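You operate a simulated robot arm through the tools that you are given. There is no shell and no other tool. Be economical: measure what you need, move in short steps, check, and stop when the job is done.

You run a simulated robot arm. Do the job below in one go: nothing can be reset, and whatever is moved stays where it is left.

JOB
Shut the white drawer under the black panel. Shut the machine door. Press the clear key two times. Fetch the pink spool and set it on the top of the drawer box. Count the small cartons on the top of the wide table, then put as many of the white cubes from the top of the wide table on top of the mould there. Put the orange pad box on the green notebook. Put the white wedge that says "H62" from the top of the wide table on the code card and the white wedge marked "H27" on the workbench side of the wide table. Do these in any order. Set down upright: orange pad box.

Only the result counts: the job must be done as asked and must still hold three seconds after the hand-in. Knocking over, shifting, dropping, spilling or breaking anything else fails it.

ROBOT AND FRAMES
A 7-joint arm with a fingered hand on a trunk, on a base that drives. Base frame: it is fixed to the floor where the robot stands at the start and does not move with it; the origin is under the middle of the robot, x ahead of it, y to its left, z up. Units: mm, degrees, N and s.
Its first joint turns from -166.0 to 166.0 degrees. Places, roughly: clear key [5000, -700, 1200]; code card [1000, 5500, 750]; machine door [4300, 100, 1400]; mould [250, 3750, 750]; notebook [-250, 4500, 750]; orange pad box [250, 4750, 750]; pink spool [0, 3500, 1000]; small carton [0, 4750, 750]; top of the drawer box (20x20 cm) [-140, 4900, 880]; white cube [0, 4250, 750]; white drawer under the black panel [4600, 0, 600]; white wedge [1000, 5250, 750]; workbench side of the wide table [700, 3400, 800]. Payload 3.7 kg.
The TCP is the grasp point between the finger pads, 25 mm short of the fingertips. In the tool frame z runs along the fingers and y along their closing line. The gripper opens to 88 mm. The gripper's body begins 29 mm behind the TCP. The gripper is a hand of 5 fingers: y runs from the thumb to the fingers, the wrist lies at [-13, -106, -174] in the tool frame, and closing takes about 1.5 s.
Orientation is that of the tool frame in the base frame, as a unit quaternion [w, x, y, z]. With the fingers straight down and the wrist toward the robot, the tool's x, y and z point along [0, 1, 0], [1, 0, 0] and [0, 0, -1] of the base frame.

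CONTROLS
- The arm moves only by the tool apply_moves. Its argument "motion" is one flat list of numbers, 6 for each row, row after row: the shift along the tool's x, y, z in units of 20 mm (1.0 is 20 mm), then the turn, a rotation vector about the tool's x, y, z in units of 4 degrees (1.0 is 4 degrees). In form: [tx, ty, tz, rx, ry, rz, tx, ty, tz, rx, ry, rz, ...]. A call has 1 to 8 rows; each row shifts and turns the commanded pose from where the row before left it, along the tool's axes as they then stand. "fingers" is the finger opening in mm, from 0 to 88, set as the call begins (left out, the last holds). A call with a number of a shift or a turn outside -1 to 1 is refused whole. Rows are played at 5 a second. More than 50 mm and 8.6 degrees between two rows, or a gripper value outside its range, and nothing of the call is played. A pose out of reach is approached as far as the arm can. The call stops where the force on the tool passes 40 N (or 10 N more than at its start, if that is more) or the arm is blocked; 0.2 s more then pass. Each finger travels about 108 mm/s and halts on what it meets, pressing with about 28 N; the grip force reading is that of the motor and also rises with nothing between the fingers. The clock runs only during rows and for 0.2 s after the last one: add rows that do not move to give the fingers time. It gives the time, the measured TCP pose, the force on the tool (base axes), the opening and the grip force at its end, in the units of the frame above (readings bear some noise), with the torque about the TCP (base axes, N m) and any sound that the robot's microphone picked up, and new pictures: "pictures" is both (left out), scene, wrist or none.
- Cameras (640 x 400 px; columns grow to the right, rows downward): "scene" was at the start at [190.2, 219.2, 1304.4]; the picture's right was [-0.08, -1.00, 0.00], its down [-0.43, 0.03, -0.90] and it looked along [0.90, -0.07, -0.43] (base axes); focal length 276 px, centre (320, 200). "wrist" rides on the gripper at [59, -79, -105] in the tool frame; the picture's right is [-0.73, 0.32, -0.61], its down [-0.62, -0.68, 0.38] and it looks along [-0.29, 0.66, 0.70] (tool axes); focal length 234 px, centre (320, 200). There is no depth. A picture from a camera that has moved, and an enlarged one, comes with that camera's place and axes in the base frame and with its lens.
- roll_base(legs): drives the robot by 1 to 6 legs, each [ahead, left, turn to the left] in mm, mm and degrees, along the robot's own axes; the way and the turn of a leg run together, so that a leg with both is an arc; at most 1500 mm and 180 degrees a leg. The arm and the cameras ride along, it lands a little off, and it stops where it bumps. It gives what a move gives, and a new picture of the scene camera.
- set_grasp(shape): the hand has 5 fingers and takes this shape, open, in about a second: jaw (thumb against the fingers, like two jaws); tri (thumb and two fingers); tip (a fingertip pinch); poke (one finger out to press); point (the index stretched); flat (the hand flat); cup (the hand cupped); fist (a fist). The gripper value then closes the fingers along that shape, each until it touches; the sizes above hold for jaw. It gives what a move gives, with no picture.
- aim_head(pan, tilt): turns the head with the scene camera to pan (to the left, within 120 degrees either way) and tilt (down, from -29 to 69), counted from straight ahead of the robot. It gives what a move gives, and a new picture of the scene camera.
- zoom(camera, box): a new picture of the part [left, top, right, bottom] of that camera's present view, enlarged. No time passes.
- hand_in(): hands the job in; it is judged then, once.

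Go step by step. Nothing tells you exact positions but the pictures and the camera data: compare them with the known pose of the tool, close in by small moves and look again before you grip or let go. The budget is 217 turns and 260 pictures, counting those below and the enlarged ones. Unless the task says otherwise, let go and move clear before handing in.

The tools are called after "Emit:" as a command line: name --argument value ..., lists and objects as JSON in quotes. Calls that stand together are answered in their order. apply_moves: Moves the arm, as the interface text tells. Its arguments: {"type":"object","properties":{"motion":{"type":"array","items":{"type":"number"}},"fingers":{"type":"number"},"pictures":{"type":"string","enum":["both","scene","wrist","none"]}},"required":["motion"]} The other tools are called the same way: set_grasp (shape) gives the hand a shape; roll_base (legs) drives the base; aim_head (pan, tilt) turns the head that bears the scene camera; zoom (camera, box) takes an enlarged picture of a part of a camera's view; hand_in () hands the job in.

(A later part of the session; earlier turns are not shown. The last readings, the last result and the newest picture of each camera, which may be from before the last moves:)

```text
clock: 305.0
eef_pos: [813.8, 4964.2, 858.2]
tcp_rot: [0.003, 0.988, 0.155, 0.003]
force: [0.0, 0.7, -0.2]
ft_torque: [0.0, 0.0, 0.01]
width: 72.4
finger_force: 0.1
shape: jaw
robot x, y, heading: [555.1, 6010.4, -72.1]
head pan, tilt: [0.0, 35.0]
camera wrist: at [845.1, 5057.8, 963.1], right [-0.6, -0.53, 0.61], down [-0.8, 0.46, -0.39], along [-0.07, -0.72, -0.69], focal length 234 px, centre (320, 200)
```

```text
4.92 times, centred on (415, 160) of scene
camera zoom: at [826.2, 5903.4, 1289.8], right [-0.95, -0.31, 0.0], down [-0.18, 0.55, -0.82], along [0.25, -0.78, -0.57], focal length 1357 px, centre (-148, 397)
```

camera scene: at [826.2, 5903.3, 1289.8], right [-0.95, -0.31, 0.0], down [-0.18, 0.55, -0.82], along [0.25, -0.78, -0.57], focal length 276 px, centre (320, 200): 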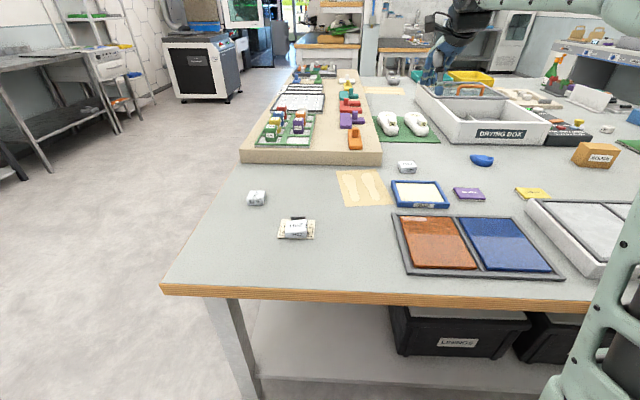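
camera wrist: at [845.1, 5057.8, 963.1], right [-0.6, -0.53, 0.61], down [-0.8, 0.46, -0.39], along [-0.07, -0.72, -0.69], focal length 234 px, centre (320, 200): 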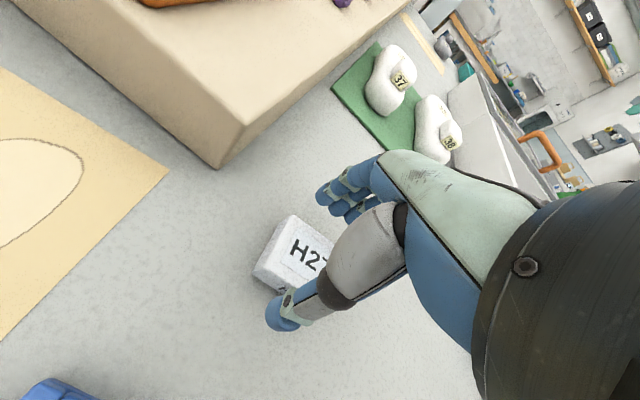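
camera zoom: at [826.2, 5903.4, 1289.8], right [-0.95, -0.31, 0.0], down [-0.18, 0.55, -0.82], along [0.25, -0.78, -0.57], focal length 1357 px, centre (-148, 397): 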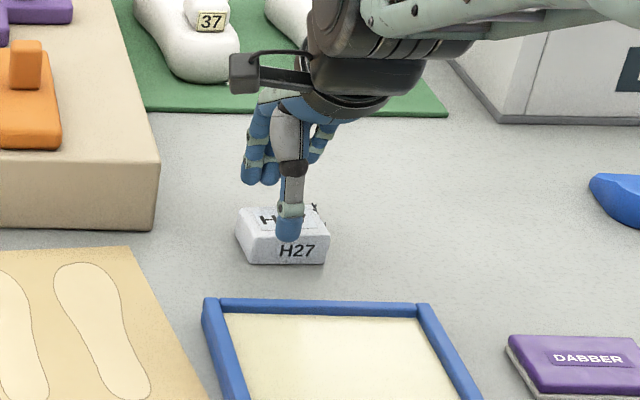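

Emit:
apply_moves --motion '[0, 0, 0.5, 0, 0, 0, 0, 0, 0.5, 0, 0, 0, 0, 0, 0.35, 0, 0, 0]' --pictures "none"

Emit:
apply_moves --motion '[0, 0, 0, 0, 0, 0, 0, 0, 0, 0, 0, 0, 0, 0, 0, 0, 0, 0, 0, 0, 0, 0, 0, 0, 0, 0, 0, 0, 0, 0, 0, 0, 0, 0, 0, 0]' --fingers 30 --pictures "none"

Emit:
apply_moves --motion '[0, 0, -1, 0, 0, 0, 0, 0, -1, 0, 0, 0, 0, 0, -1, 0, 0, 0, 0, 0, -1, 0, 0, 0, 0, 0, -1, 0, 0, 0, 0, -0.5, -1, 0, 0, 0, 0, -1, -1, 0, 0, 0, 0, -1, -1, 0, 0, 0]' --pictures "wrist"

```text
clock: 305.8
eef_pos: [813.7, 4962.4, 831.5]
tcp_rot: [0.004, 0.988, 0.155, 0.003]
force: [0.4, -1.3, -0.3]
ft_torque: [0.03, 0.01, 0.0]
width: 72.2
finger_force: 0.0
shape: jaw
robot x, y, heading: [550.1, 6013.3, -71.7]
head pan, tilt: [0.0, 35.0]
```

```text
clock: 307.2
eef_pos: [813.4, 4962.3, 831.6]
tcp_rot: [0.003, 0.988, 0.155, 0.002]
force: [-0.5, 0.7, 0.1]
ft_torque: [-0.01, 0.03, -0.04]
width: 41.9
finger_force: 27.9
shape: jaw
robot x, y, heading: [552.5, 6012.0, -72.0]
head pan, tilt: [0.0, 35.0]
```

```text
clock: 309.0
eef_pos: [796.9, 5010.7, 992.1]
tcp_rot: [0.003, 0.988, 0.154, 0.002]
force: [0.2, -0.1, 0.3]
ft_torque: [0.01, 0.03, 0.01]
width: 41.6
finger_force: 28.4
shape: jaw
robot x, y, heading: [554.0, 6013.9, -72.0]
head pan, tilt: [0.0, 35.0]
camera wrist: at [827.7, 5105.4, 1097.0], right [-0.6, -0.53, 0.61], down [-0.8, 0.46, -0.39], along [-0.07, -0.72, -0.69], focal length 234 px, centre (320, 200)
```

wrist: 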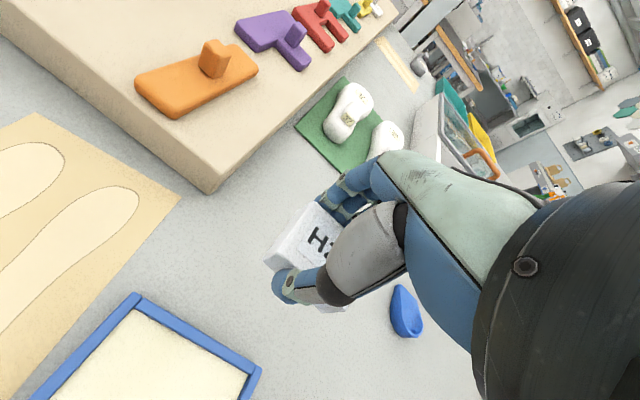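

H27 held. Raise and retract, then drive round the right side in steps.

Emit:
apply_moves --motion '[0, -1, -1, 0, 0, 0, 0, -1, -1, 0, 0, 0, 0, -1, -1, 0, 0, 0, 0, -1, -1, 0, 0, 0, 0, -1, -1, 0, 0, 0, 0, -1, -1, 0, 0, 0, 0, -1, -1, 0, 0, 0, 0, -1, -1, 0, 0, 0]' --pictures "none"

Emit:
roll_base --legs '[[0, 0, -2.8], [120, 0, 0], [0, 1050, 0]]'

Emit:
aim_head --pan 10 --tilt 20

```text
clock: 310.8
eef_pos: [747.4, 5166.8, 1149.4]
tcp_rot: [0.003, 0.988, 0.155, 0.001]
force: [0.0, -1.0, 0.2]
ft_torque: [-0.01, 0.01, -0.03]
width: 41.8
finger_force: 27.8
shape: jaw
robot x, y, heading: [557.0, 6010.1, -72.0]
head pan, tilt: [0.0, 35.0]
```

```text
clock: 317.3
eef_pos: [1764.7, 5326.7, 1149.0]
tcp_rot: [0.003, 0.988, 0.157, 0.002]
force: [0.1, 1.1, -0.6]
ft_torque: [0.01, -0.02, -0.02]
width: 41.4
finger_force: 27.7
shape: jaw
robot x, y, heading: [1565.5, 6171.3, -71.6]
head pan, tilt: [0.0, 35.0]
stopped in leg 3: the robot was blocked; the commanded pose is now the measured one
camera scene: at [1837.7, 6063.6, 1289.8], right [-0.95, -0.32, 0.0], down [-0.18, 0.54, -0.82], along [0.26, -0.78, -0.57], focal length 276 px, centre (320, 200)
```

scene: 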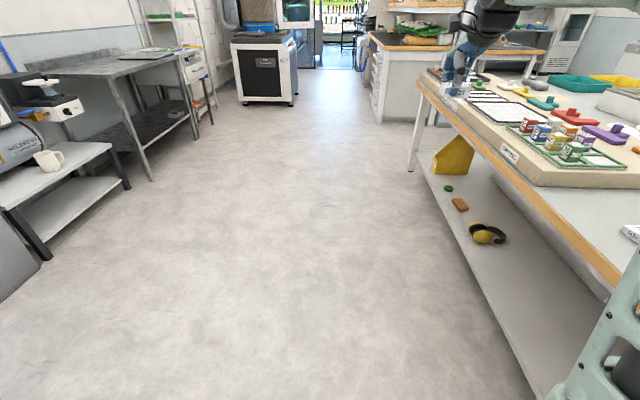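

```text
clock: 318.1
eef_pos: [1763.5, 5325.9, 1149.3]
tcp_rot: [0.003, 0.987, 0.158, 0.003]
force: [-0.2, 0.2, -0.4]
ft_torque: [0.02, -0.02, 0.0]
width: 41.7
finger_force: 27.9
shape: jaw
robot x, y, heading: [1562.9, 6170.3, -71.5]
head pan, tilt: [10.0, 20.0]
camera scene: at [1854.2, 6065.2, 1313.6], right [-0.88, -0.48, 0.0], down [-0.16, 0.3, -0.94], along [0.45, -0.83, -0.34], focal length 276 px, centre (320, 200)
```

scene: 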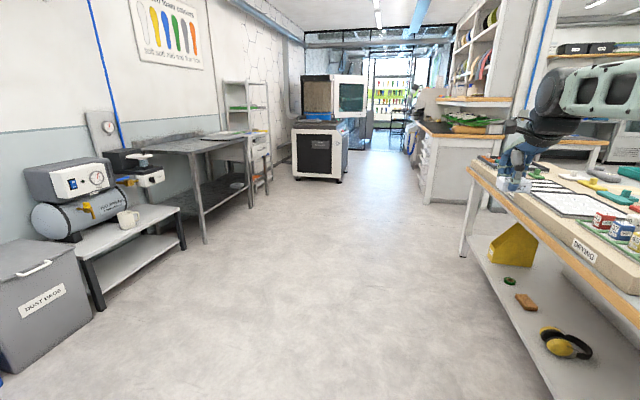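

Blocked near the end; check what's at the left.

Emit:
aim_head --pan 80 --tilt 45

Emit:
aim_head --pan 120 --tilt 40

```text
clock: 319.5
eef_pos: [1765.2, 5325.6, 1149.8]
tcp_rot: [0.003, 0.987, 0.158, 0.002]
force: [0.0, 0.3, -0.9]
ft_torque: [0.02, -0.02, 0.01]
width: 41.7
finger_force: 27.9
shape: jaw
robot x, y, heading: [1571.1, 6171.2, -71.7]
head pan, tilt: [80.0, 45.0]
camera scene: at [1890.3, 6159.0, 1275.0], right [0.15, -0.99, 0.0], down [-0.7, -0.1, -0.71], along [0.7, 0.1, -0.71], focal length 276 px, centre (320, 200)
```

scene: 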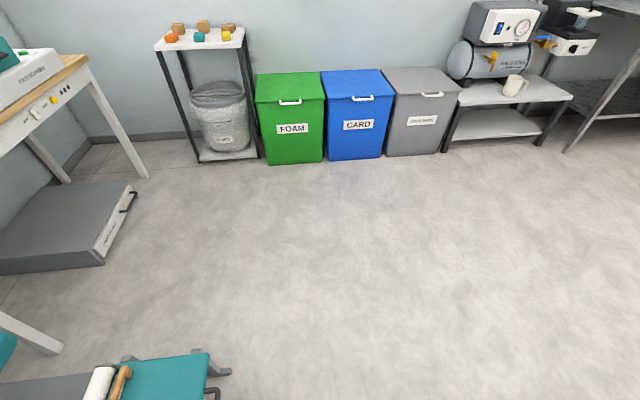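

```text
clock: 320.5
eef_pos: [1764.3, 5326.3, 1149.4]
tcp_rot: [0.003, 0.988, 0.158, 0.002]
force: [0.2, -0.2, 0.1]
ft_torque: [-0.02, -0.01, -0.01]
width: 42.0
finger_force: 28.3
shape: jaw
robot x, y, heading: [1566.2, 6170.0, -71.7]
head pan, tilt: [120.0, 40.0]
camera scene: at [1866.3, 6210.7, 1282.2], right [0.75, -0.66, 0.0], down [-0.43, -0.48, -0.77], along [0.51, 0.57, -0.64], focal length 276 px, centre (320, 200)
```

scene: 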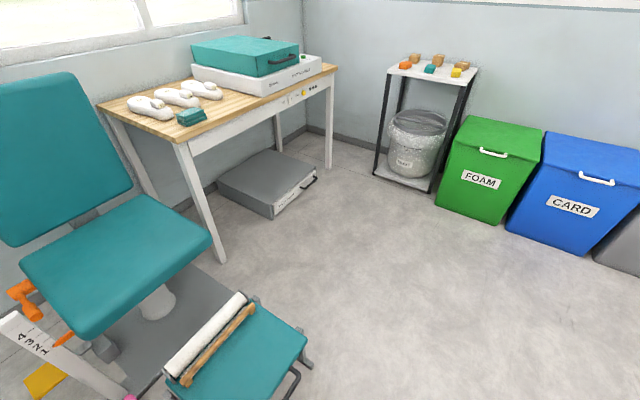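

Touched the fitting stool at the rear-left; everything still stands. Move ahead, away from it.

Emit:
roll_base --legs '[[500, 0, 0], [0, 150, 0], [1300, 0, 0], [0, 0, 180]]'

Emit:
aim_head --pan 90 --tilt 20

```text
clock: 337.9
eef_pos: [2080.3, 5368.4, 1147.8]
tcp_rot: [-0.003, -0.163, 0.987, 0.003]
force: [0.4, 0.0, 0.6]
ft_torque: [-0.06, -0.01, -0.01]
width: 40.5
finger_force: 27.9
shape: jaw
robot x, y, heading: [2288.0, 4528.6, 108.6]
head pan, tilt: [120.0, 40.0]
camera scene: at [1983.2, 4484.6, 1282.2], right [-0.75, 0.66, 0.0], down [0.42, 0.48, -0.77], along [-0.5, -0.58, -0.64], focal length 276 px, centre (320, 200)
```

scene: 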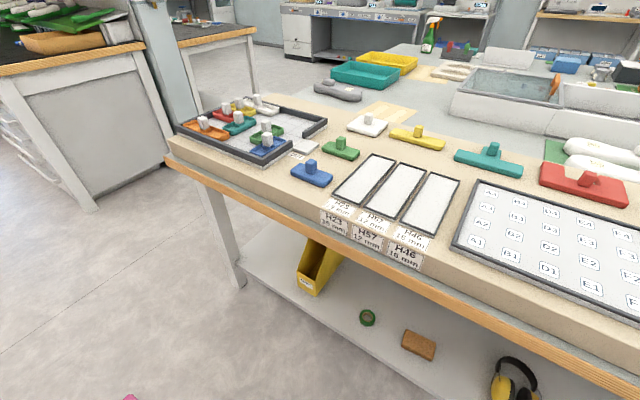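

```text
clock: 338.8
eef_pos: [2080.1, 5368.7, 1148.9]
tcp_rot: [-0.003, -0.163, 0.987, 0.002]
force: [0.3, 0.3, -0.4]
ft_torque: [0.0, -0.03, 0.02]
width: 40.8
finger_force: 28.2
shape: jaw
robot x, y, heading: [2291.9, 4528.5, 108.9]
head pan, tilt: [90.0, 20.0]
camera scene: at [1950.9, 4518.4, 1313.6], right [-0.33, 0.95, 0.0], down [0.32, 0.11, -0.94], along [-0.89, -0.31, -0.34], focal length 276 px, centre (320, 200)
```

scene: 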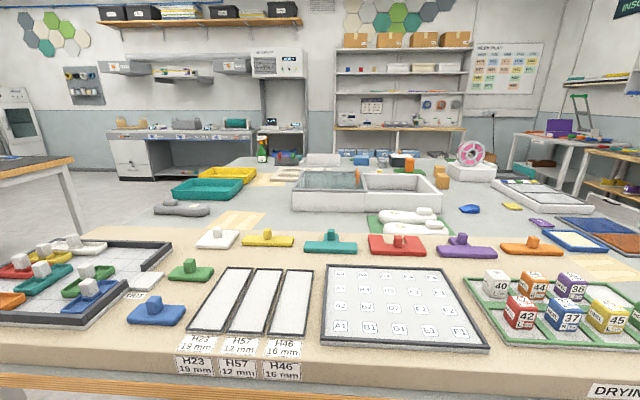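

The workbench corner lies at n≈1750, the table front at n≈2904, so the front aisle is free. Back up and slide left along the front.

Emit:
roll_base --legs '[[0, 0, -3.3], [-1340, 0, 0], [0, 1350, 0]]'

Emit:
aim_head --pan 0 --tilt 35

```text
clock: 352.2
eef_pos: [1183.5, 3745.5, 1149.8]
tcp_rot: [-0.002, -0.132, 0.991, 0.003]
force: [-0.5, -0.3, -0.5]
ft_torque: [-0.01, -0.02, 0.03]
width: 40.6
finger_force: 27.7
shape: jaw
robot x, y, heading: [1338.0, 2895.0, 105.7]
head pan, tilt: [90.0, 20.0]
camera scene: at [1004.3, 2906.1, 1313.6], right [-0.27, 0.96, 0.0], down [0.33, 0.09, -0.94], along [-0.91, -0.25, -0.34], focal length 276 px, centre (320, 200)
```

scene: 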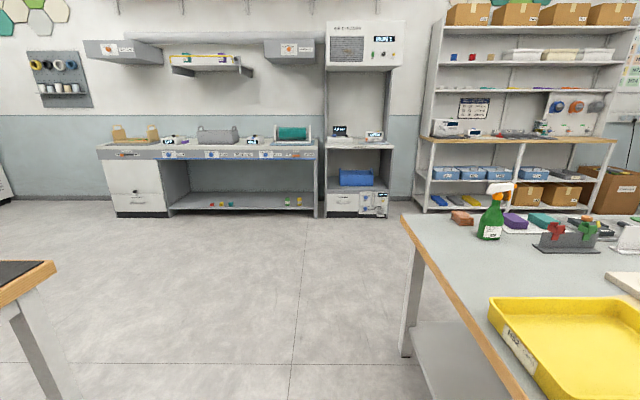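

```text
clock: 353.9
eef_pos: [1183.8, 3746.0, 1149.2]
tcp_rot: [-0.002, -0.133, 0.991, 0.003]
force: [-0.1, -0.2, -0.4]
ft_torque: [-0.03, 0.03, -0.01]
width: 40.7
finger_force: 27.8
shape: jaw
robot x, y, heading: [1339.7, 2890.9, 105.5]
head pan, tilt: [0.0, 35.0]
camera scene: at [1070.3, 3015.9, 1289.8], right [0.96, 0.27, 0.0], down [0.15, -0.55, -0.82], along [-0.22, 0.79, -0.57], focal length 276 px, centre (320, 200)
```

scene: 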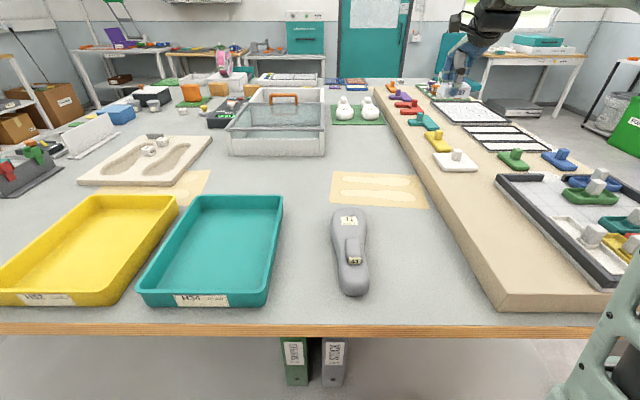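

A clear gap lies between the teal tray and the grey tool at ≈(920,3428), 160 mm in from the front edge. Move the wedge there.

Emit:
apply_moves --motion '[0.96, -0.66, 0, 0, 0, 0, 0.96, -0.66, 0, 0, 0, 0, 0.96, -0.66, 0, 0, 0, 0, 0.96, -0.66, 0, 0, 0, 0, 0.96, -0.66, 0, 0, 0, 0, 0.96, -0.66, 0, 0, 0, 0, 0.96, -0.66, 0, 0, 0, 0, 0.96, -0.66, 0, 0, 0, 0]' --pictures "none"

Emit:
apply_moves --motion '[0.96, -0.66, 1, 0, 0, 0, 0.96, -0.66, 1, 0, 0, 0, 0.96, -0.66, 1, 0, 0, 0, 0.96, -0.66, 1, 0, 0, 0, 0.96, -0.66, 1, 0, 0, 0, 0.96, -0.66, 1, 0, 0, 0, 0.96, -0.66, 1, 0, 0, 0, 0.96, -0.66, 1, 0, 0, 0]' --pictures "none"

Emit:
apply_moves --motion '[0.96, -0.66, 1, 0, 0, 0, 0.96, -0.66, 1, 0, 0, 0, 0, 0, 0, 0, 0, 0]' --pictures "both"

```text
clock: 355.7
eef_pos: [1062.3, 3605.6, 1148.9]
tcp_rot: [-0.002, -0.133, 0.991, 0.003]
force: [0.4, -0.5, 0.3]
ft_torque: [0.02, -0.03, 0.03]
width: 40.6
finger_force: 28.1
shape: jaw
robot x, y, heading: [1337.6, 2896.7, 105.8]
head pan, tilt: [0.0, 35.0]
```

```text
clock: 357.5
eef_pos: [942.9, 3462.0, 990.9]
tcp_rot: [-0.001, -0.132, 0.991, 0.002]
force: [-0.2, 0.9, 0.0]
ft_torque: [0.0, 0.02, 0.01]
width: 40.5
finger_force: 28.2
shape: jaw
robot x, y, heading: [1339.7, 2891.3, 105.8]
head pan, tilt: [0.0, 35.0]
```

```text
clock: 358.3
eef_pos: [911.3, 3426.7, 948.4]
tcp_rot: [-0.002, -0.133, 0.991, 0.003]
force: [0.1, -0.2, 0.5]
ft_torque: [0.02, 0.0, 0.03]
width: 40.5
finger_force: 27.6
shape: jaw
robot x, y, heading: [1337.1, 2894.8, 105.9]
head pan, tilt: [0.0, 35.0]
camera scene: at [1070.3, 3015.9, 1289.8], right [0.96, 0.27, 0.0], down [0.15, -0.55, -0.82], along [-0.22, 0.79, -0.57], focal length 276 px, centre (320, 200)
camera wrist: at [875.5, 3334.5, 1054.0], right [0.62, 0.5, 0.61], down [0.78, -0.49, -0.39], along [0.1, 0.71, -0.69], focal length 234 px, centre (320, 200)
```

scene: 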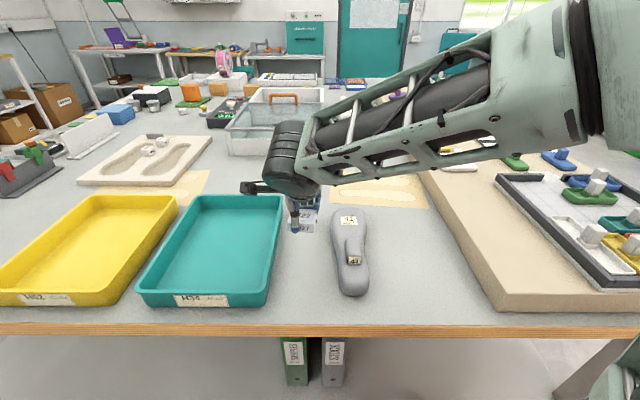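
wrist: 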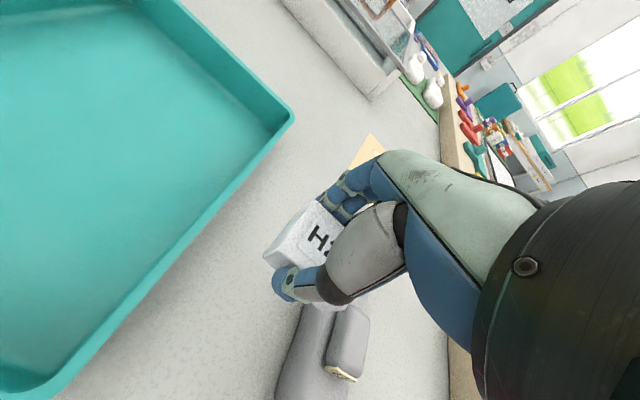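

Emit:
apply_moves --motion '[0, 0, 1, 0, 0, 0, 0, 0, 1, 0, 0, 0, 0, 0, 1, 0, 0, 0, 0, 0, 1, 0, 0, 0, 0, 0, 1, 0, 0, 0]' --pictures "wrist"

Emit:
zoom --camera "scene" --box '[230, 180, 390, 310]'

```text
clock: 359.5
eef_pos: [911.7, 3427.2, 848.7]
tcp_rot: [-0.003, -0.134, 0.991, 0.003]
force: [0.2, -0.1, 0.0]
ft_torque: [-0.02, -0.03, 0.01]
width: 40.4
finger_force: 28.8
shape: jaw
robot x, y, heading: [1342.1, 2896.7, 105.5]
head pan, tilt: [0.0, 35.0]
camera wrist: at [876.4, 3335.0, 954.2], right [0.62, 0.5, 0.61], down [0.78, -0.49, -0.39], along [0.1, 0.71, -0.69], focal length 234 px, centre (320, 200)
```

wrist: 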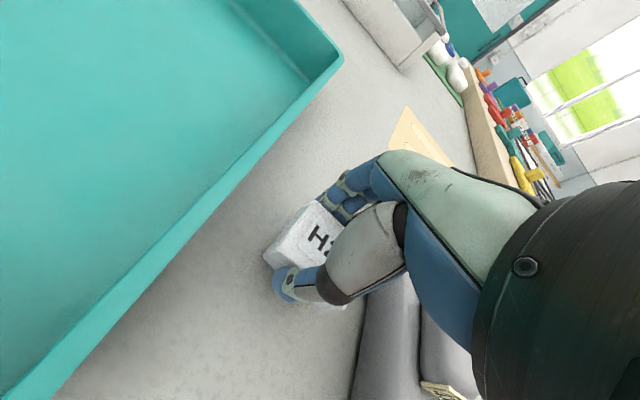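

```text
3.08 times, centred on (310, 245) of scene
camera zoom: at [1070.3, 3015.9, 1289.8], right [0.96, 0.27, 0.0], down [0.15, -0.55, -0.82], along [-0.22, 0.79, -0.57], focal length 848 px, centre (351, 62)
```

zoom: 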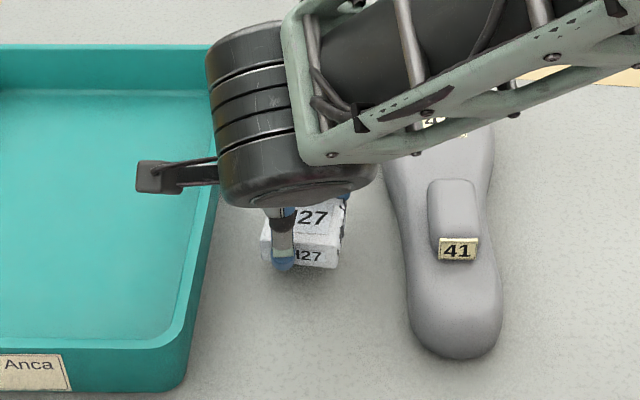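

Emit:
apply_moves --motion '[0, 0, 0.7, 0, 0, 0, 0, 0, 0, 0, 0, 0]' --pictures "none"

Emit:
apply_moves --motion '[0, 0, 0.12, 0, 0, 0, 0, 0, 0, 0, 0, 0]' --pictures "none"

Emit:
apply_moves --motion '[0, 0, 0.08, 0, 0, 0, 0, 0, 0, 0, 0, 0]' --pictures "none"

```text
clock: 360.1
eef_pos: [912.0, 3426.3, 833.7]
tcp_rot: [-0.001, -0.133, 0.991, 0.003]
force: [-0.9, 0.0, 0.2]
ft_torque: [-0.01, 0.01, -0.01]
width: 40.4
finger_force: 28.0
shape: jaw
robot x, y, heading: [1337.4, 2896.9, 105.4]
head pan, tilt: [0.0, 35.0]
```

```text
clock: 360.7
eef_pos: [910.8, 3427.6, 832.8]
tcp_rot: [-0.002, -0.133, 0.991, 0.002]
force: [-0.6, 0.3, 0.3]
ft_torque: [0.01, -0.01, -0.03]
width: 40.5
finger_force: 28.1
shape: jaw
robot x, y, heading: [1341.8, 2894.8, 105.6]
head pan, tilt: [0.0, 35.0]
```

```text
clock: 361.3
eef_pos: [909.9, 3426.9, 830.9]
tcp_rot: [-0.002, -0.133, 0.991, 0.003]
force: [0.1, -0.2, 3.5]
ft_torque: [-0.04, 0.0, 0.0]
width: 40.8
finger_force: 27.7
shape: jaw
robot x, y, heading: [1338.3, 2897.0, 105.9]
head pan, tilt: [0.0, 35.0]
```

Contact; release (72 mm) and rise.

Emit:
apply_moves --motion '[0, 0, 0, 0, 0, 0, 0, 0, 0, 0, 0, 0, 0, 0, 0, 0, 0, 0, 0, 0, 0, 0, 0, 0]' --fingers 72 --pictures "none"

Emit:
apply_moves --motion '[0, 0, -0.5, 0, 0, 0, 0, 0, -1, 0, 0, 0, 0, 0, -1, 0, 0, 0, 0, 0, -1, 0, 0, 0, 0, 0, -1, 0, 0, 0, 0, 0, -1, 0, 0, 0, 0, 0, -1, 0, 0, 0, 0, 0, -1, 0, 0, 0]' --pictures "none"

Emit:
apply_moves --motion '[0, 0, -1, 0, 0, 0, 0, 0, -1, 0, 0, 0, -1, 0, -1, 0, 0, 0, -1, 0, -1, 0, 0, 0, -1, 0, -1, 0, 0, 0, -1, 0, -1, 0, 0, 0, -1, 0, -1, 0, 0, 0, -1, 0, -1, 0, 0, 0]' --pictures "scene"

Emit:
zoom --camera "scene" --box '[100, 110, 380, 320]'

```text
clock: 362.3
eef_pos: [910.9, 3427.7, 829.6]
tcp_rot: [-0.003, -0.133, 0.991, 0.004]
force: [0.6, 0.3, 0.1]
ft_torque: [-0.02, 0.04, 0.01]
width: 71.9
finger_force: 0.1
shape: jaw
robot x, y, heading: [1341.3, 2894.2, 105.5]
head pan, tilt: [0.0, 35.0]
```

```text
clock: 364.1
eef_pos: [911.3, 3427.5, 980.7]
tcp_rot: [-0.002, -0.133, 0.991, 0.003]
force: [0.2, 0.0, -0.4]
ft_torque: [-0.01, -0.03, 0.01]
width: 71.6
finger_force: 0.1
shape: jaw
robot x, y, heading: [1343.3, 2893.3, 105.5]
head pan, tilt: [0.0, 35.0]
```

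```text
clock: 365.9
eef_pos: [1027.2, 3457.3, 1140.5]
tcp_rot: [-0.003, -0.133, 0.991, 0.004]
force: [-0.3, 0.4, 0.1]
ft_torque: [0.02, -0.02, 0.02]
width: 71.9
finger_force: 0.1
shape: jaw
robot x, y, heading: [1340.0, 2893.1, 105.6]
head pan, tilt: [0.0, 35.0]
camera scene: at [1070.2, 3015.9, 1289.8], right [0.96, 0.27, 0.0], down [0.15, -0.55, -0.82], along [-0.22, 0.79, -0.57], focal length 276 px, centre (320, 200)
```

scene: 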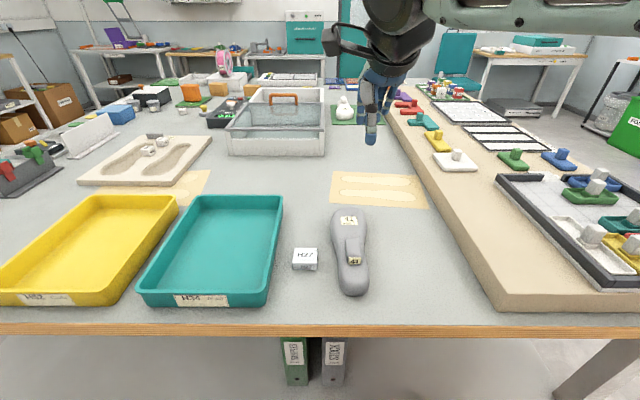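

```text
1.90 times, centred on (240, 215) of scene
camera zoom: at [1070.2, 3015.9, 1289.8], right [0.96, 0.27, 0.0], down [0.15, -0.55, -0.82], along [-0.22, 0.79, -0.57], focal length 525 px, centre (472, 171)
```

zoom: 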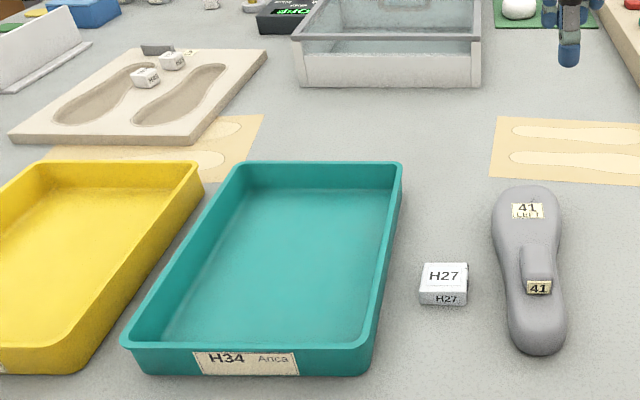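

H27 is down on the workbench side. Now the machine: slide right to the aisle and look that way.

Emit:
roll_base --legs '[[0, -1350, 0], [0, 0, -90]]'

Emit:
aim_head --pan -55 --tilt 15

```text
clock: 376.4
eef_pos: [3191.3, 3547.6, 1141.7]
tcp_rot: [0.001, 0.613, 0.79, 0.004]
force: [0.0, -0.2, 0.9]
ft_torque: [0.02, 0.01, 0.0]
width: 71.8
finger_force: 0.1
shape: jaw
robot x, y, heading: [2620.8, 3244.0, 14.6]
head pan, tilt: [0.0, 35.0]
camera scene: at [2746.4, 3512.3, 1289.8], right [0.25, -0.97, 0.0], down [-0.56, -0.14, -0.82], along [0.79, 0.21, -0.57], focal length 276 px, centre (320, 200)
```

scene: 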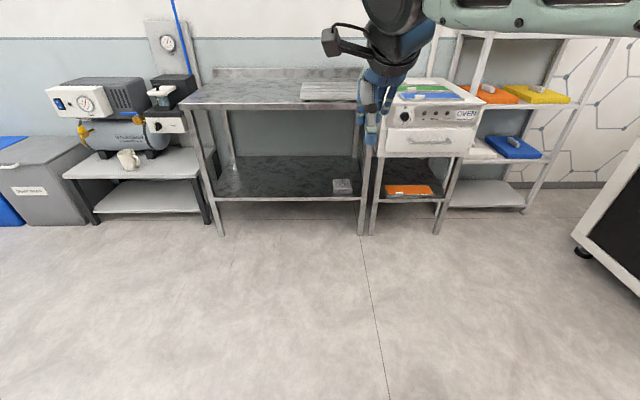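

```text
clock: 377.6
eef_pos: [3192.3, 3546.6, 1140.2]
tcp_rot: [0.001, 0.613, 0.79, 0.004]
force: [0.0, -0.7, -0.2]
ft_torque: [0.03, -0.01, 0.0]
width: 72.2
finger_force: 0.0
shape: jaw
robot x, y, heading: [2624.6, 3246.7, 14.8]
head pan, tilt: [-55.0, 15.0]
camera scene: at [2732.4, 3429.6, 1321.8], right [-0.65, -0.76, 0.0], down [-0.2, 0.17, -0.97], along [0.74, -0.63, -0.26], focal length 276 px, centre (320, 200)
```

scene: 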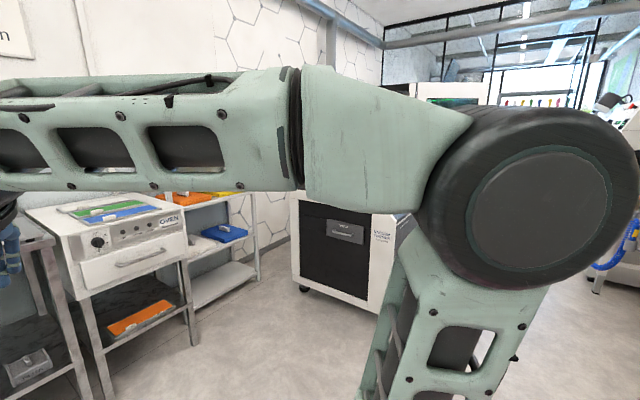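

Emit:
roll_base --legs '[[0, 0, -75]]'

Emit:
aim_head --pan 0 --tilt 10

```text
clock: 381.3
eef_pos: [3060.5, 2773.4, 1142.3]
tcp_rot: [0.004, 0.968, 0.252, 0.003]
force: [-0.3, 0.2, 0.1]
ft_torque: [0.03, 0.01, -0.02]
width: 71.8
finger_force: 0.1
shape: jaw
robot x, y, heading: [2623.4, 3250.1, -60.8]
head pan, tilt: [-55.0, 15.0]
camera scene: at [2825.9, 3186.2, 1321.8], right [-0.9, 0.43, 0.0], down [0.11, 0.23, -0.97], along [-0.42, -0.87, -0.26], focal length 276 px, centre (320, 200)
```

scene: 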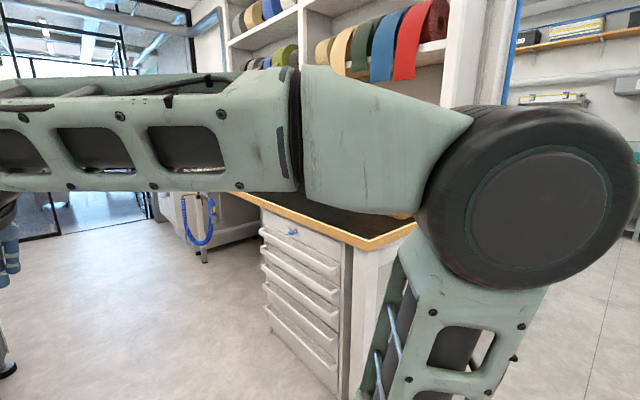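

```text
clock: 382.5
eef_pos: [3059.8, 2774.1, 1140.9]
tcp_rot: [0.002, 0.968, 0.252, 0.002]
force: [0.0, -0.2, 0.3]
ft_torque: [-0.04, -0.03, -0.01]
width: 71.9
finger_force: 0.0
shape: jaw
robot x, y, heading: [2625.4, 3245.7, -60.6]
head pan, tilt: [0.0, 10.0]
camera scene: at [2911.8, 3189.4, 1329.9], right [-0.87, -0.49, 0.0], down [-0.09, 0.15, -0.98], along [0.48, -0.86, -0.17], focal length 276 px, centre (320, 200)
```

scene: 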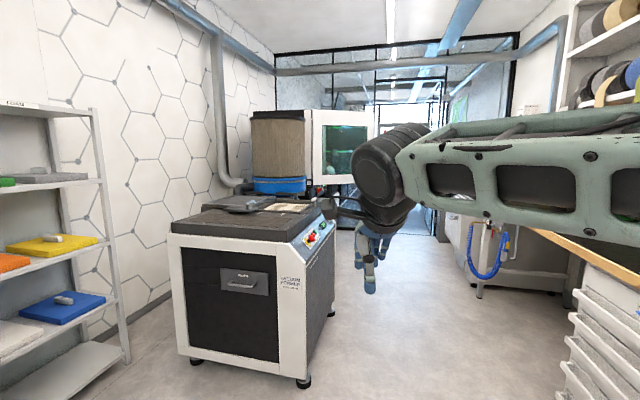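

The machine with the teal glass door stands beyond the vacuum former. Drive down the aisle.

Emit:
roll_base --legs '[[0, 0, -14], [1400, 0, 0]]'

Emit:
aim_head --pan 20 --tilt 12

```text
clock: 390.3
eef_pos: [3342.4, 1353.8, 1140.8]
tcp_rot: [0.003, 0.989, 0.146, 0.002]
force: [0.5, -0.2, -0.2]
ft_torque: [-0.01, -0.01, -0.01]
width: 71.7
finger_force: 0.0
shape: jaw
robot x, y, heading: [3008.8, 1908.3, -73.0]
head pan, tilt: [0.0, 10.0]
camera scene: at [3285.2, 1790.8, 1329.9], right [-0.96, -0.3, 0.0], down [-0.05, 0.17, -0.98], along [0.29, -0.94, -0.17], focal length 276 px, centre (320, 200)
```

scene: 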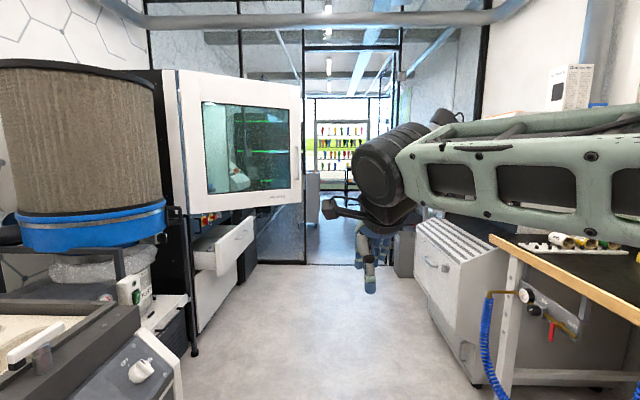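

```text
clock: 391.2
eef_pos: [3340.8, 1353.9, 1141.1]
tcp_rot: [0.003, 0.989, 0.147, 0.002]
force: [-0.2, -0.1, 0.4]
ft_torque: [-0.02, 0.01, 0.01]
width: 71.7
finger_force: 0.0
shape: jaw
robot x, y, heading: [3011.9, 1906.4, -73.2]
head pan, tilt: [20.0, 12.0]
camera scene: at [3314.0, 1805.3, 1326.7], right [-0.8, -0.6, 0.0], down [-0.13, 0.17, -0.98], along [0.59, -0.78, -0.21], focal length 276 px, centre (320, 200)
```

scene: 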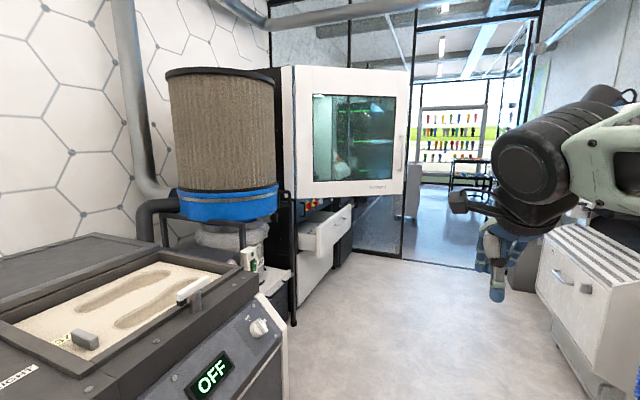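

The machine door is ajar (~50°), its free edge sticking into the aisle, and the white drawer is below it. I drive closer, staying clear of the door, and fold the arm.

Emit:
apply_moves --motion '[0, -1, 0, 0, 0, 0, -0.5, -1, 0, 0, 0, 0, -1, -1, 0, 0, 0, 0, -1, -1, 0, 0, 0, 0, -1, -1, 0, 0, 0, 0, -1, -1, 0, 0, 0, 0, -1, -1, 0, 0, 0, 0, -1, 0, 0, 0, 0, 0]' --pictures "none"

Emit:
roll_base --legs '[[0, -50, -1.8], [1300, 0, 0]]'

Emit:
aim_head --pan 35 --tilt 15

```text
clock: 393.0
eef_pos: [3176.9, 1448.5, 1141.7]
tcp_rot: [0.003, 0.989, 0.148, 0.002]
force: [-0.1, -0.9, 0.0]
ft_torque: [-0.02, -0.01, 0.02]
width: 71.8
finger_force: 0.1
shape: jaw
robot x, y, heading: [3015.5, 1908.1, -72.5]
head pan, tilt: [20.0, 12.0]
```

```text
clock: 400.0
eef_pos: [3465.6, 179.5, 1140.9]
tcp_rot: [0.003, 0.991, 0.135, 0.002]
force: [-0.7, 1.5, -1.2]
ft_torque: [0.02, 0.04, 0.04]
width: 72.0
finger_force: 0.1
shape: jaw
robot x, y, heading: [3314.1, 642.3, -74.3]
head pan, tilt: [20.0, 12.0]
camera scene: at [3611.9, 532.0, 1326.7], right [-0.81, -0.58, 0.0], down [-0.12, 0.17, -0.98], along [0.57, -0.79, -0.21], focal length 276 px, centre (320, 200)
```

scene: 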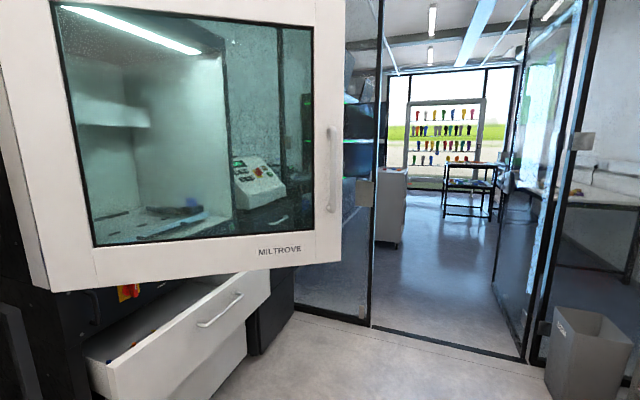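

```text
clock: 400.8
eef_pos: [3465.7, 179.9, 1140.9]
tcp_rot: [0.003, 0.991, 0.134, 0.002]
force: [-0.1, -0.4, -0.2]
ft_torque: [-0.01, 0.0, 0.02]
width: 71.8
finger_force: 0.1
shape: jaw
robot x, y, heading: [3314.6, 637.2, -74.3]
head pan, tilt: [35.0, 15.0]
camera scene: at [3629.8, 548.5, 1321.8], right [-0.63, -0.77, 0.0], down [-0.2, 0.16, -0.97], along [0.75, -0.61, -0.26], focal length 276 px, centre (320, 200)
```

scene: 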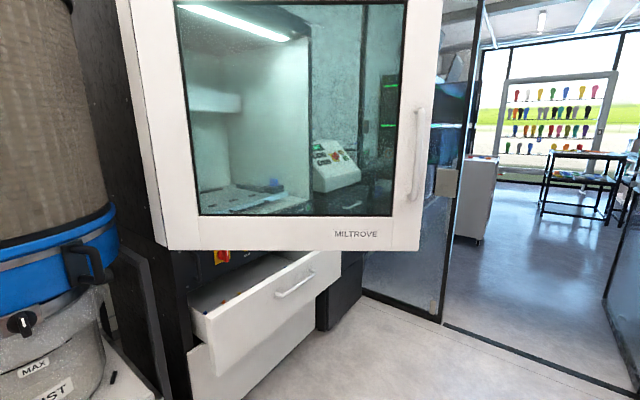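

Hinge ≈(4567,410), free edge ≈(4060,-205), door bottom z≈950; drawer front ≈(4534,-49). Turn to face the machine and make a fist.

Emit:
set_grasp --shape "fist"

Emit:
roll_base --legs '[[0, 0, 89.7], [0, -700, 0]]'

Emit:
aim_head --pan 0 --tilt 15

```text
clock: 401.7
eef_pos: [3465.0, 178.8, 1140.6]
tcp_rot: [0.003, 0.991, 0.135, 0.002]
force: [0.2, 0.7, -0.3]
ft_torque: [0.02, 0.03, 0.0]
width: 0.0
finger_force: 0.1
shape: fist
robot x, y, heading: [3314.2, 639.5, -74.4]
head pan, tilt: [35.0, 15.0]
```

```text
clock: 407.9
eef_pos: [3873.5, 436.8, 1139.7]
tcp_rot: [0.0, 0.654, 0.756, 0.002]
force: [0.4, 0.1, 0.4]
ft_torque: [0.01, 0.0, -0.01]
width: 0.0
finger_force: 0.1
shape: fist
robot x, y, heading: [3394.3, 346.2, 8.8]
head pan, tilt: [35.0, 15.0]
stopped in leg 2: the robot was blocked; the commanded pose is now the measured one
camera scene: at [3527.3, 647.7, 1321.8], right [0.69, -0.72, 0.0], down [-0.19, -0.18, -0.97], along [0.7, 0.67, -0.26], focal length 276 px, centre (320, 200)
```

scene: 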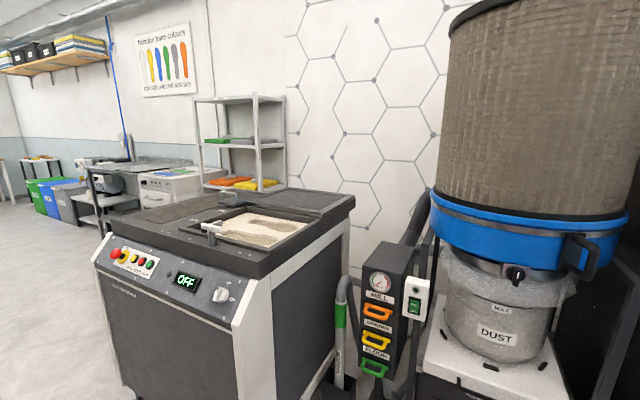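

```text
clock: 408.9
eef_pos: [3873.6, 435.4, 1141.0]
tcp_rot: [0.001, 0.654, 0.756, 0.003]
force: [0.0, 0.4, 0.5]
ft_torque: [-0.02, 0.04, 0.01]
width: 0.0
finger_force: 0.1
shape: fist
robot x, y, heading: [3395.3, 344.4, 8.6]
head pan, tilt: [0.0, 15.0]
camera scene: at [3552.0, 597.3, 1321.8], right [0.15, -0.99, 0.0], down [-0.26, -0.04, -0.97], along [0.95, 0.15, -0.26], focal length 276 px, centre (320, 200)
```

scene: 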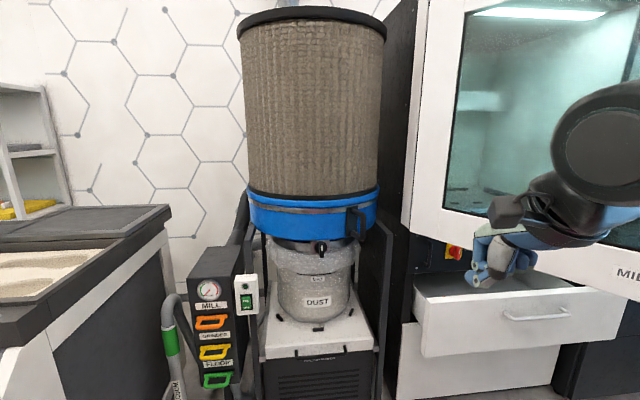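

Rear corner touched the cabinet behind. Move ahead 220 first, straighten, then slide right a little.

Emit:
roll_base --legs '[[200, 0, 6.5], [0, -330, 0]]'

Emit:
aim_head --pan -20 --tilt 15

```text
clock: 412.3
eef_pos: [4139.8, 210.8, 1140.2]
tcp_rot: [0.001, 0.612, 0.791, 0.004]
force: [-0.2, 0.0, -0.1]
ft_torque: [0.01, 0.01, 0.02]
width: 0.0
finger_force: 0.2
shape: fist
robot x, y, heading: [3673.9, 67.2, 14.6]
head pan, tilt: [0.0, 15.0]
camera scene: at [3803.5, 335.6, 1321.8], right [0.25, -0.97, 0.0], down [-0.25, -0.07, -0.97], along [0.93, 0.25, -0.26], focal length 276 px, centre (320, 200)
```

scene: 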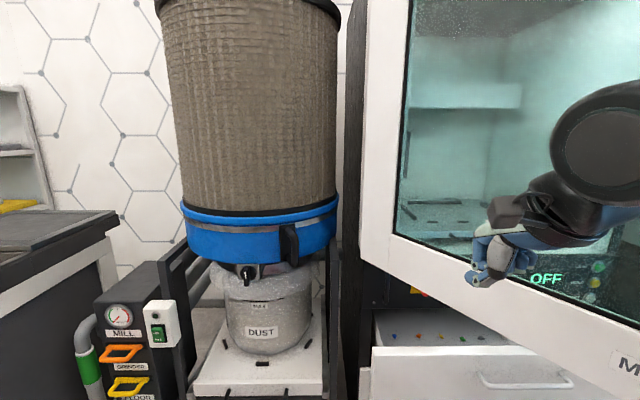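

```text
clock: 413.1
eef_pos: [4139.5, 210.3, 1140.5]
tcp_rot: [0.001, 0.612, 0.791, 0.004]
force: [-0.3, -0.5, 0.3]
ft_torque: [0.01, -0.04, 0.02]
width: 0.1
finger_force: 0.1
shape: fist
robot x, y, heading: [3671.1, 68.1, 14.9]
head pan, tilt: [-20.0, 15.0]
camera scene: at [3806.2, 303.4, 1321.8], right [-0.09, -1.0, 0.0], down [-0.26, 0.02, -0.97], along [0.96, -0.09, -0.26], focal length 276 px, centre (320, 200)
```

scene: 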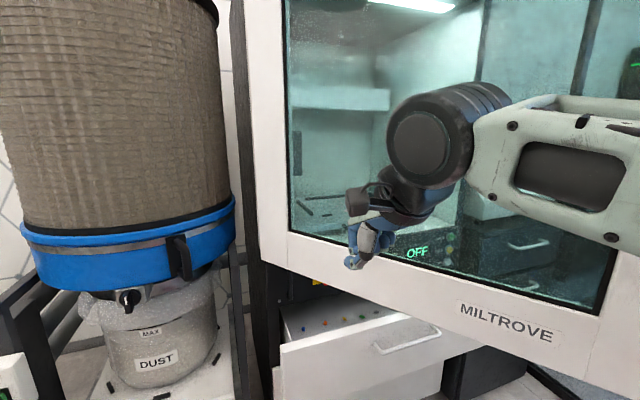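

Robot faces the machine at n≈-910. Pull the hand back and right, then push the door's outer face forward.

Emit:
apply_moves --motion '[-0.3, -1, 0, 0, 0, 0, -0.5, -1, 0, 0, 0, 0, -1, -1, 0, 0, 0, 0, -1, -1, 0, 0, 0, 0, -1, -1, 0, 0, 0, 0, -1, -1, 0, 0, 0, 0, -1, 0, 0, 0, 0, 0, -1, 0, 0, 0, 0, 0]' --pictures "none"

Emit:
apply_moves --motion '[-1, 0, 0, 0, 0, 0, -1, 0, 0, 0, 0, 0, -1, 0, 0, 0, 0, 0, -1, 0, 0, 0, 0, 0, -0.5, 0, 0, 0, 0, 0]' --pictures "both"

```text
clock: 414.9
eef_pos: [4059.1, 48.2, 1138.7]
tcp_rot: [0.001, 0.613, 0.79, 0.004]
force: [0.1, 0.3, 0.8]
ft_torque: [0.0, -0.02, 0.04]
width: 0.0
finger_force: 0.0
shape: fist
robot x, y, heading: [3677.8, 65.2, 14.7]
head pan, tilt: [-20.0, 15.0]
```

```text
clock: 416.1
eef_pos: [4081.3, -38.4, 1140.0]
tcp_rot: [0.001, 0.612, 0.791, 0.004]
force: [-0.9, -0.1, 0.2]
ft_torque: [0.0, -0.01, 0.0]
width: 0.0
finger_force: 0.1
shape: fist
robot x, y, heading: [3675.1, 68.4, 14.8]
head pan, tilt: [-20.0, 15.0]
camera scene: at [3806.2, 303.3, 1321.8], right [-0.09, -1.0, 0.0], down [-0.26, 0.02, -0.97], along [0.96, -0.09, -0.26], focal length 276 px, centre (320, 200)
camera wrist: at [3988.2, -1.9, 1244.4], right [0.49, -0.63, 0.61], down [-0.5, -0.77, -0.39], along [0.71, -0.11, -0.69], focal length 234 px, centre (320, 200)
```

scene: 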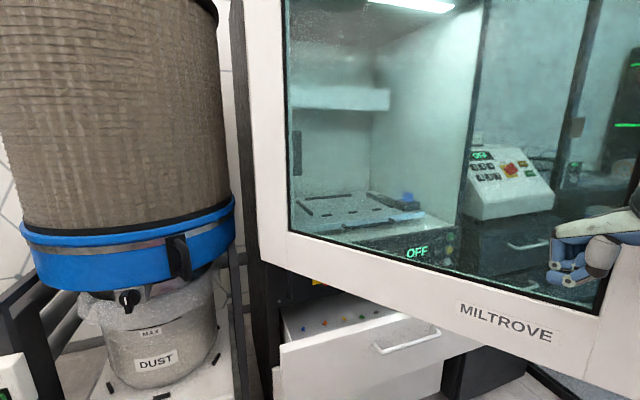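
wrist: 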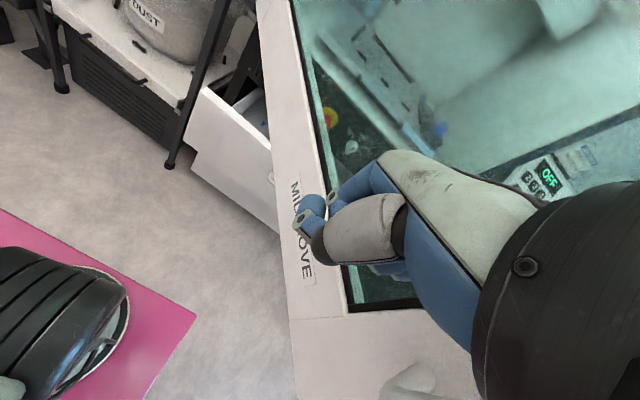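

Push forward.

Emit:
apply_moves --motion '[0, 0.8, 0, 0, 0, 0, 0, 0.8, 0, 0, 0, 0, 0, 0.8, 0, 0, 0, 0, 0, 0.8, 0, 0, 0, 0, 0, 0.8, 0, 0, 0, 0, 0, 0.8, 0, 0, 0, 0, 0, 0.8, 0, 0, 0, 0, 0, 0.8, 0, 0, 0, 0]' --pictures "scene"

```text
clock: 417.9
eef_pos: [4205.2, -6.8, 1140.7]
tcp_rot: [0.002, 0.612, 0.791, 0.004]
force: [-0.1, 0.7, 0.8]
ft_torque: [-0.02, 0.02, 0.02]
width: 0.0
finger_force: 0.0
shape: fist
robot x, y, heading: [3676.8, 67.1, 14.9]
head pan, tilt: [-20.0, 15.0]
camera scene: at [3806.1, 303.2, 1321.8], right [-0.09, -1.0, 0.0], down [-0.26, 0.02, -0.97], along [0.96, -0.09, -0.26], focal length 276 px, centre (320, 200)
```

scene: 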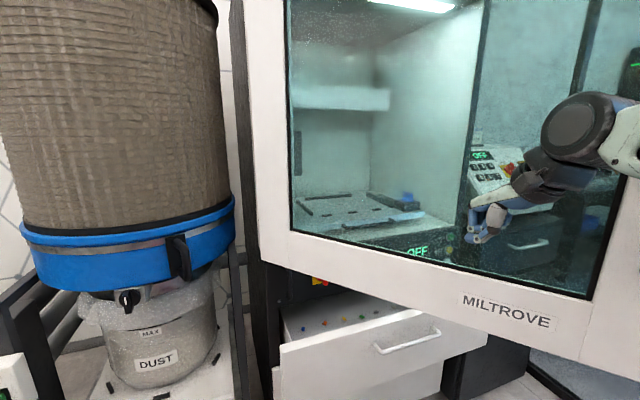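

Emit:
apply_moves --motion '[0, 0.8, 0, 0, 0, 0, 0, 0.8, 0, 0, 0, 0, 0, 0.8, 0, 0, 0, 0, 0, 0.8, 0, 0, 0, 0, 0, 0.8, 0, 0, 0, 0, 0, 0.8, 0, 0, 0, 0, 0, 0.8, 0, 0, 0, 0, 0, 0.8, 0, 0, 0, 0]' --pictures "scene"

Emit:
apply_moves --motion '[0, 0.8, 0, 0, 0, 0, 0, 0.8, 0, 0, 0, 0, 0, 0.8, 0, 0, 0, 0, 0, 0.8, 0, 0, 0, 0, 0, 0.8, 0, 0, 0, 0, 0, 0.8, 0, 0, 0, 0, 0, 0.8, 0, 0, 0, 0, 0, 0.8, 0, 0, 0, 0]' --pictures "scene"

```text
clock: 419.7
eef_pos: [4329.8, 24.7, 1140.0]
tcp_rot: [0.001, 0.613, 0.79, 0.004]
force: [-0.1, -0.2, -0.4]
ft_torque: [-0.01, -0.01, 0.0]
width: 0.0
finger_force: 0.0
shape: fist
robot x, y, heading: [3675.6, 71.6, 14.7]
head pan, tilt: [-20.0, 15.0]
camera scene: at [3806.1, 303.2, 1321.8], right [-0.09, -1.0, 0.0], down [-0.26, 0.02, -0.97], along [0.96, -0.09, -0.26], focal length 276 px, centre (320, 200)
```

scene: 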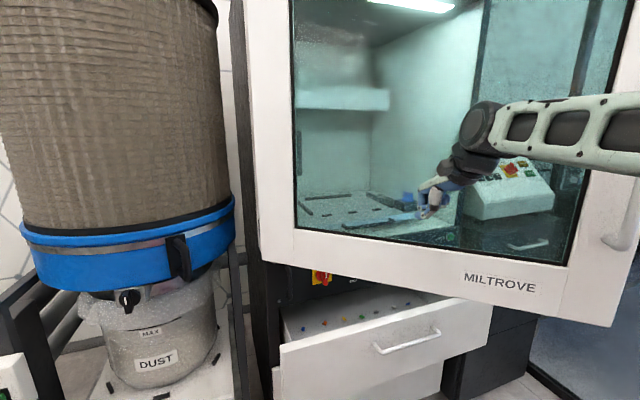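

```text
clock: 421.5
eef_pos: [4452.0, 58.2, 1142.3]
tcp_rot: [0.001, 0.612, 0.791, 0.003]
force: [-0.2, -0.3, -0.2]
ft_torque: [-0.01, -0.01, 0.0]
width: 0.1
finger_force: 0.1
shape: fist
robot x, y, heading: [3672.5, 69.9, 14.6]
head pan, tilt: [-20.0, 15.0]
camera scene: at [3806.1, 303.2, 1321.8], right [-0.09, -1.0, 0.0], down [-0.26, 0.02, -0.97], along [0.96, -0.09, -0.26], focal length 276 px, centre (320, 200)
```

scene: 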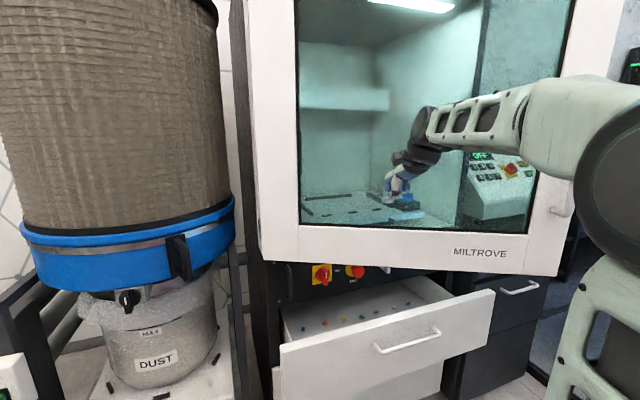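

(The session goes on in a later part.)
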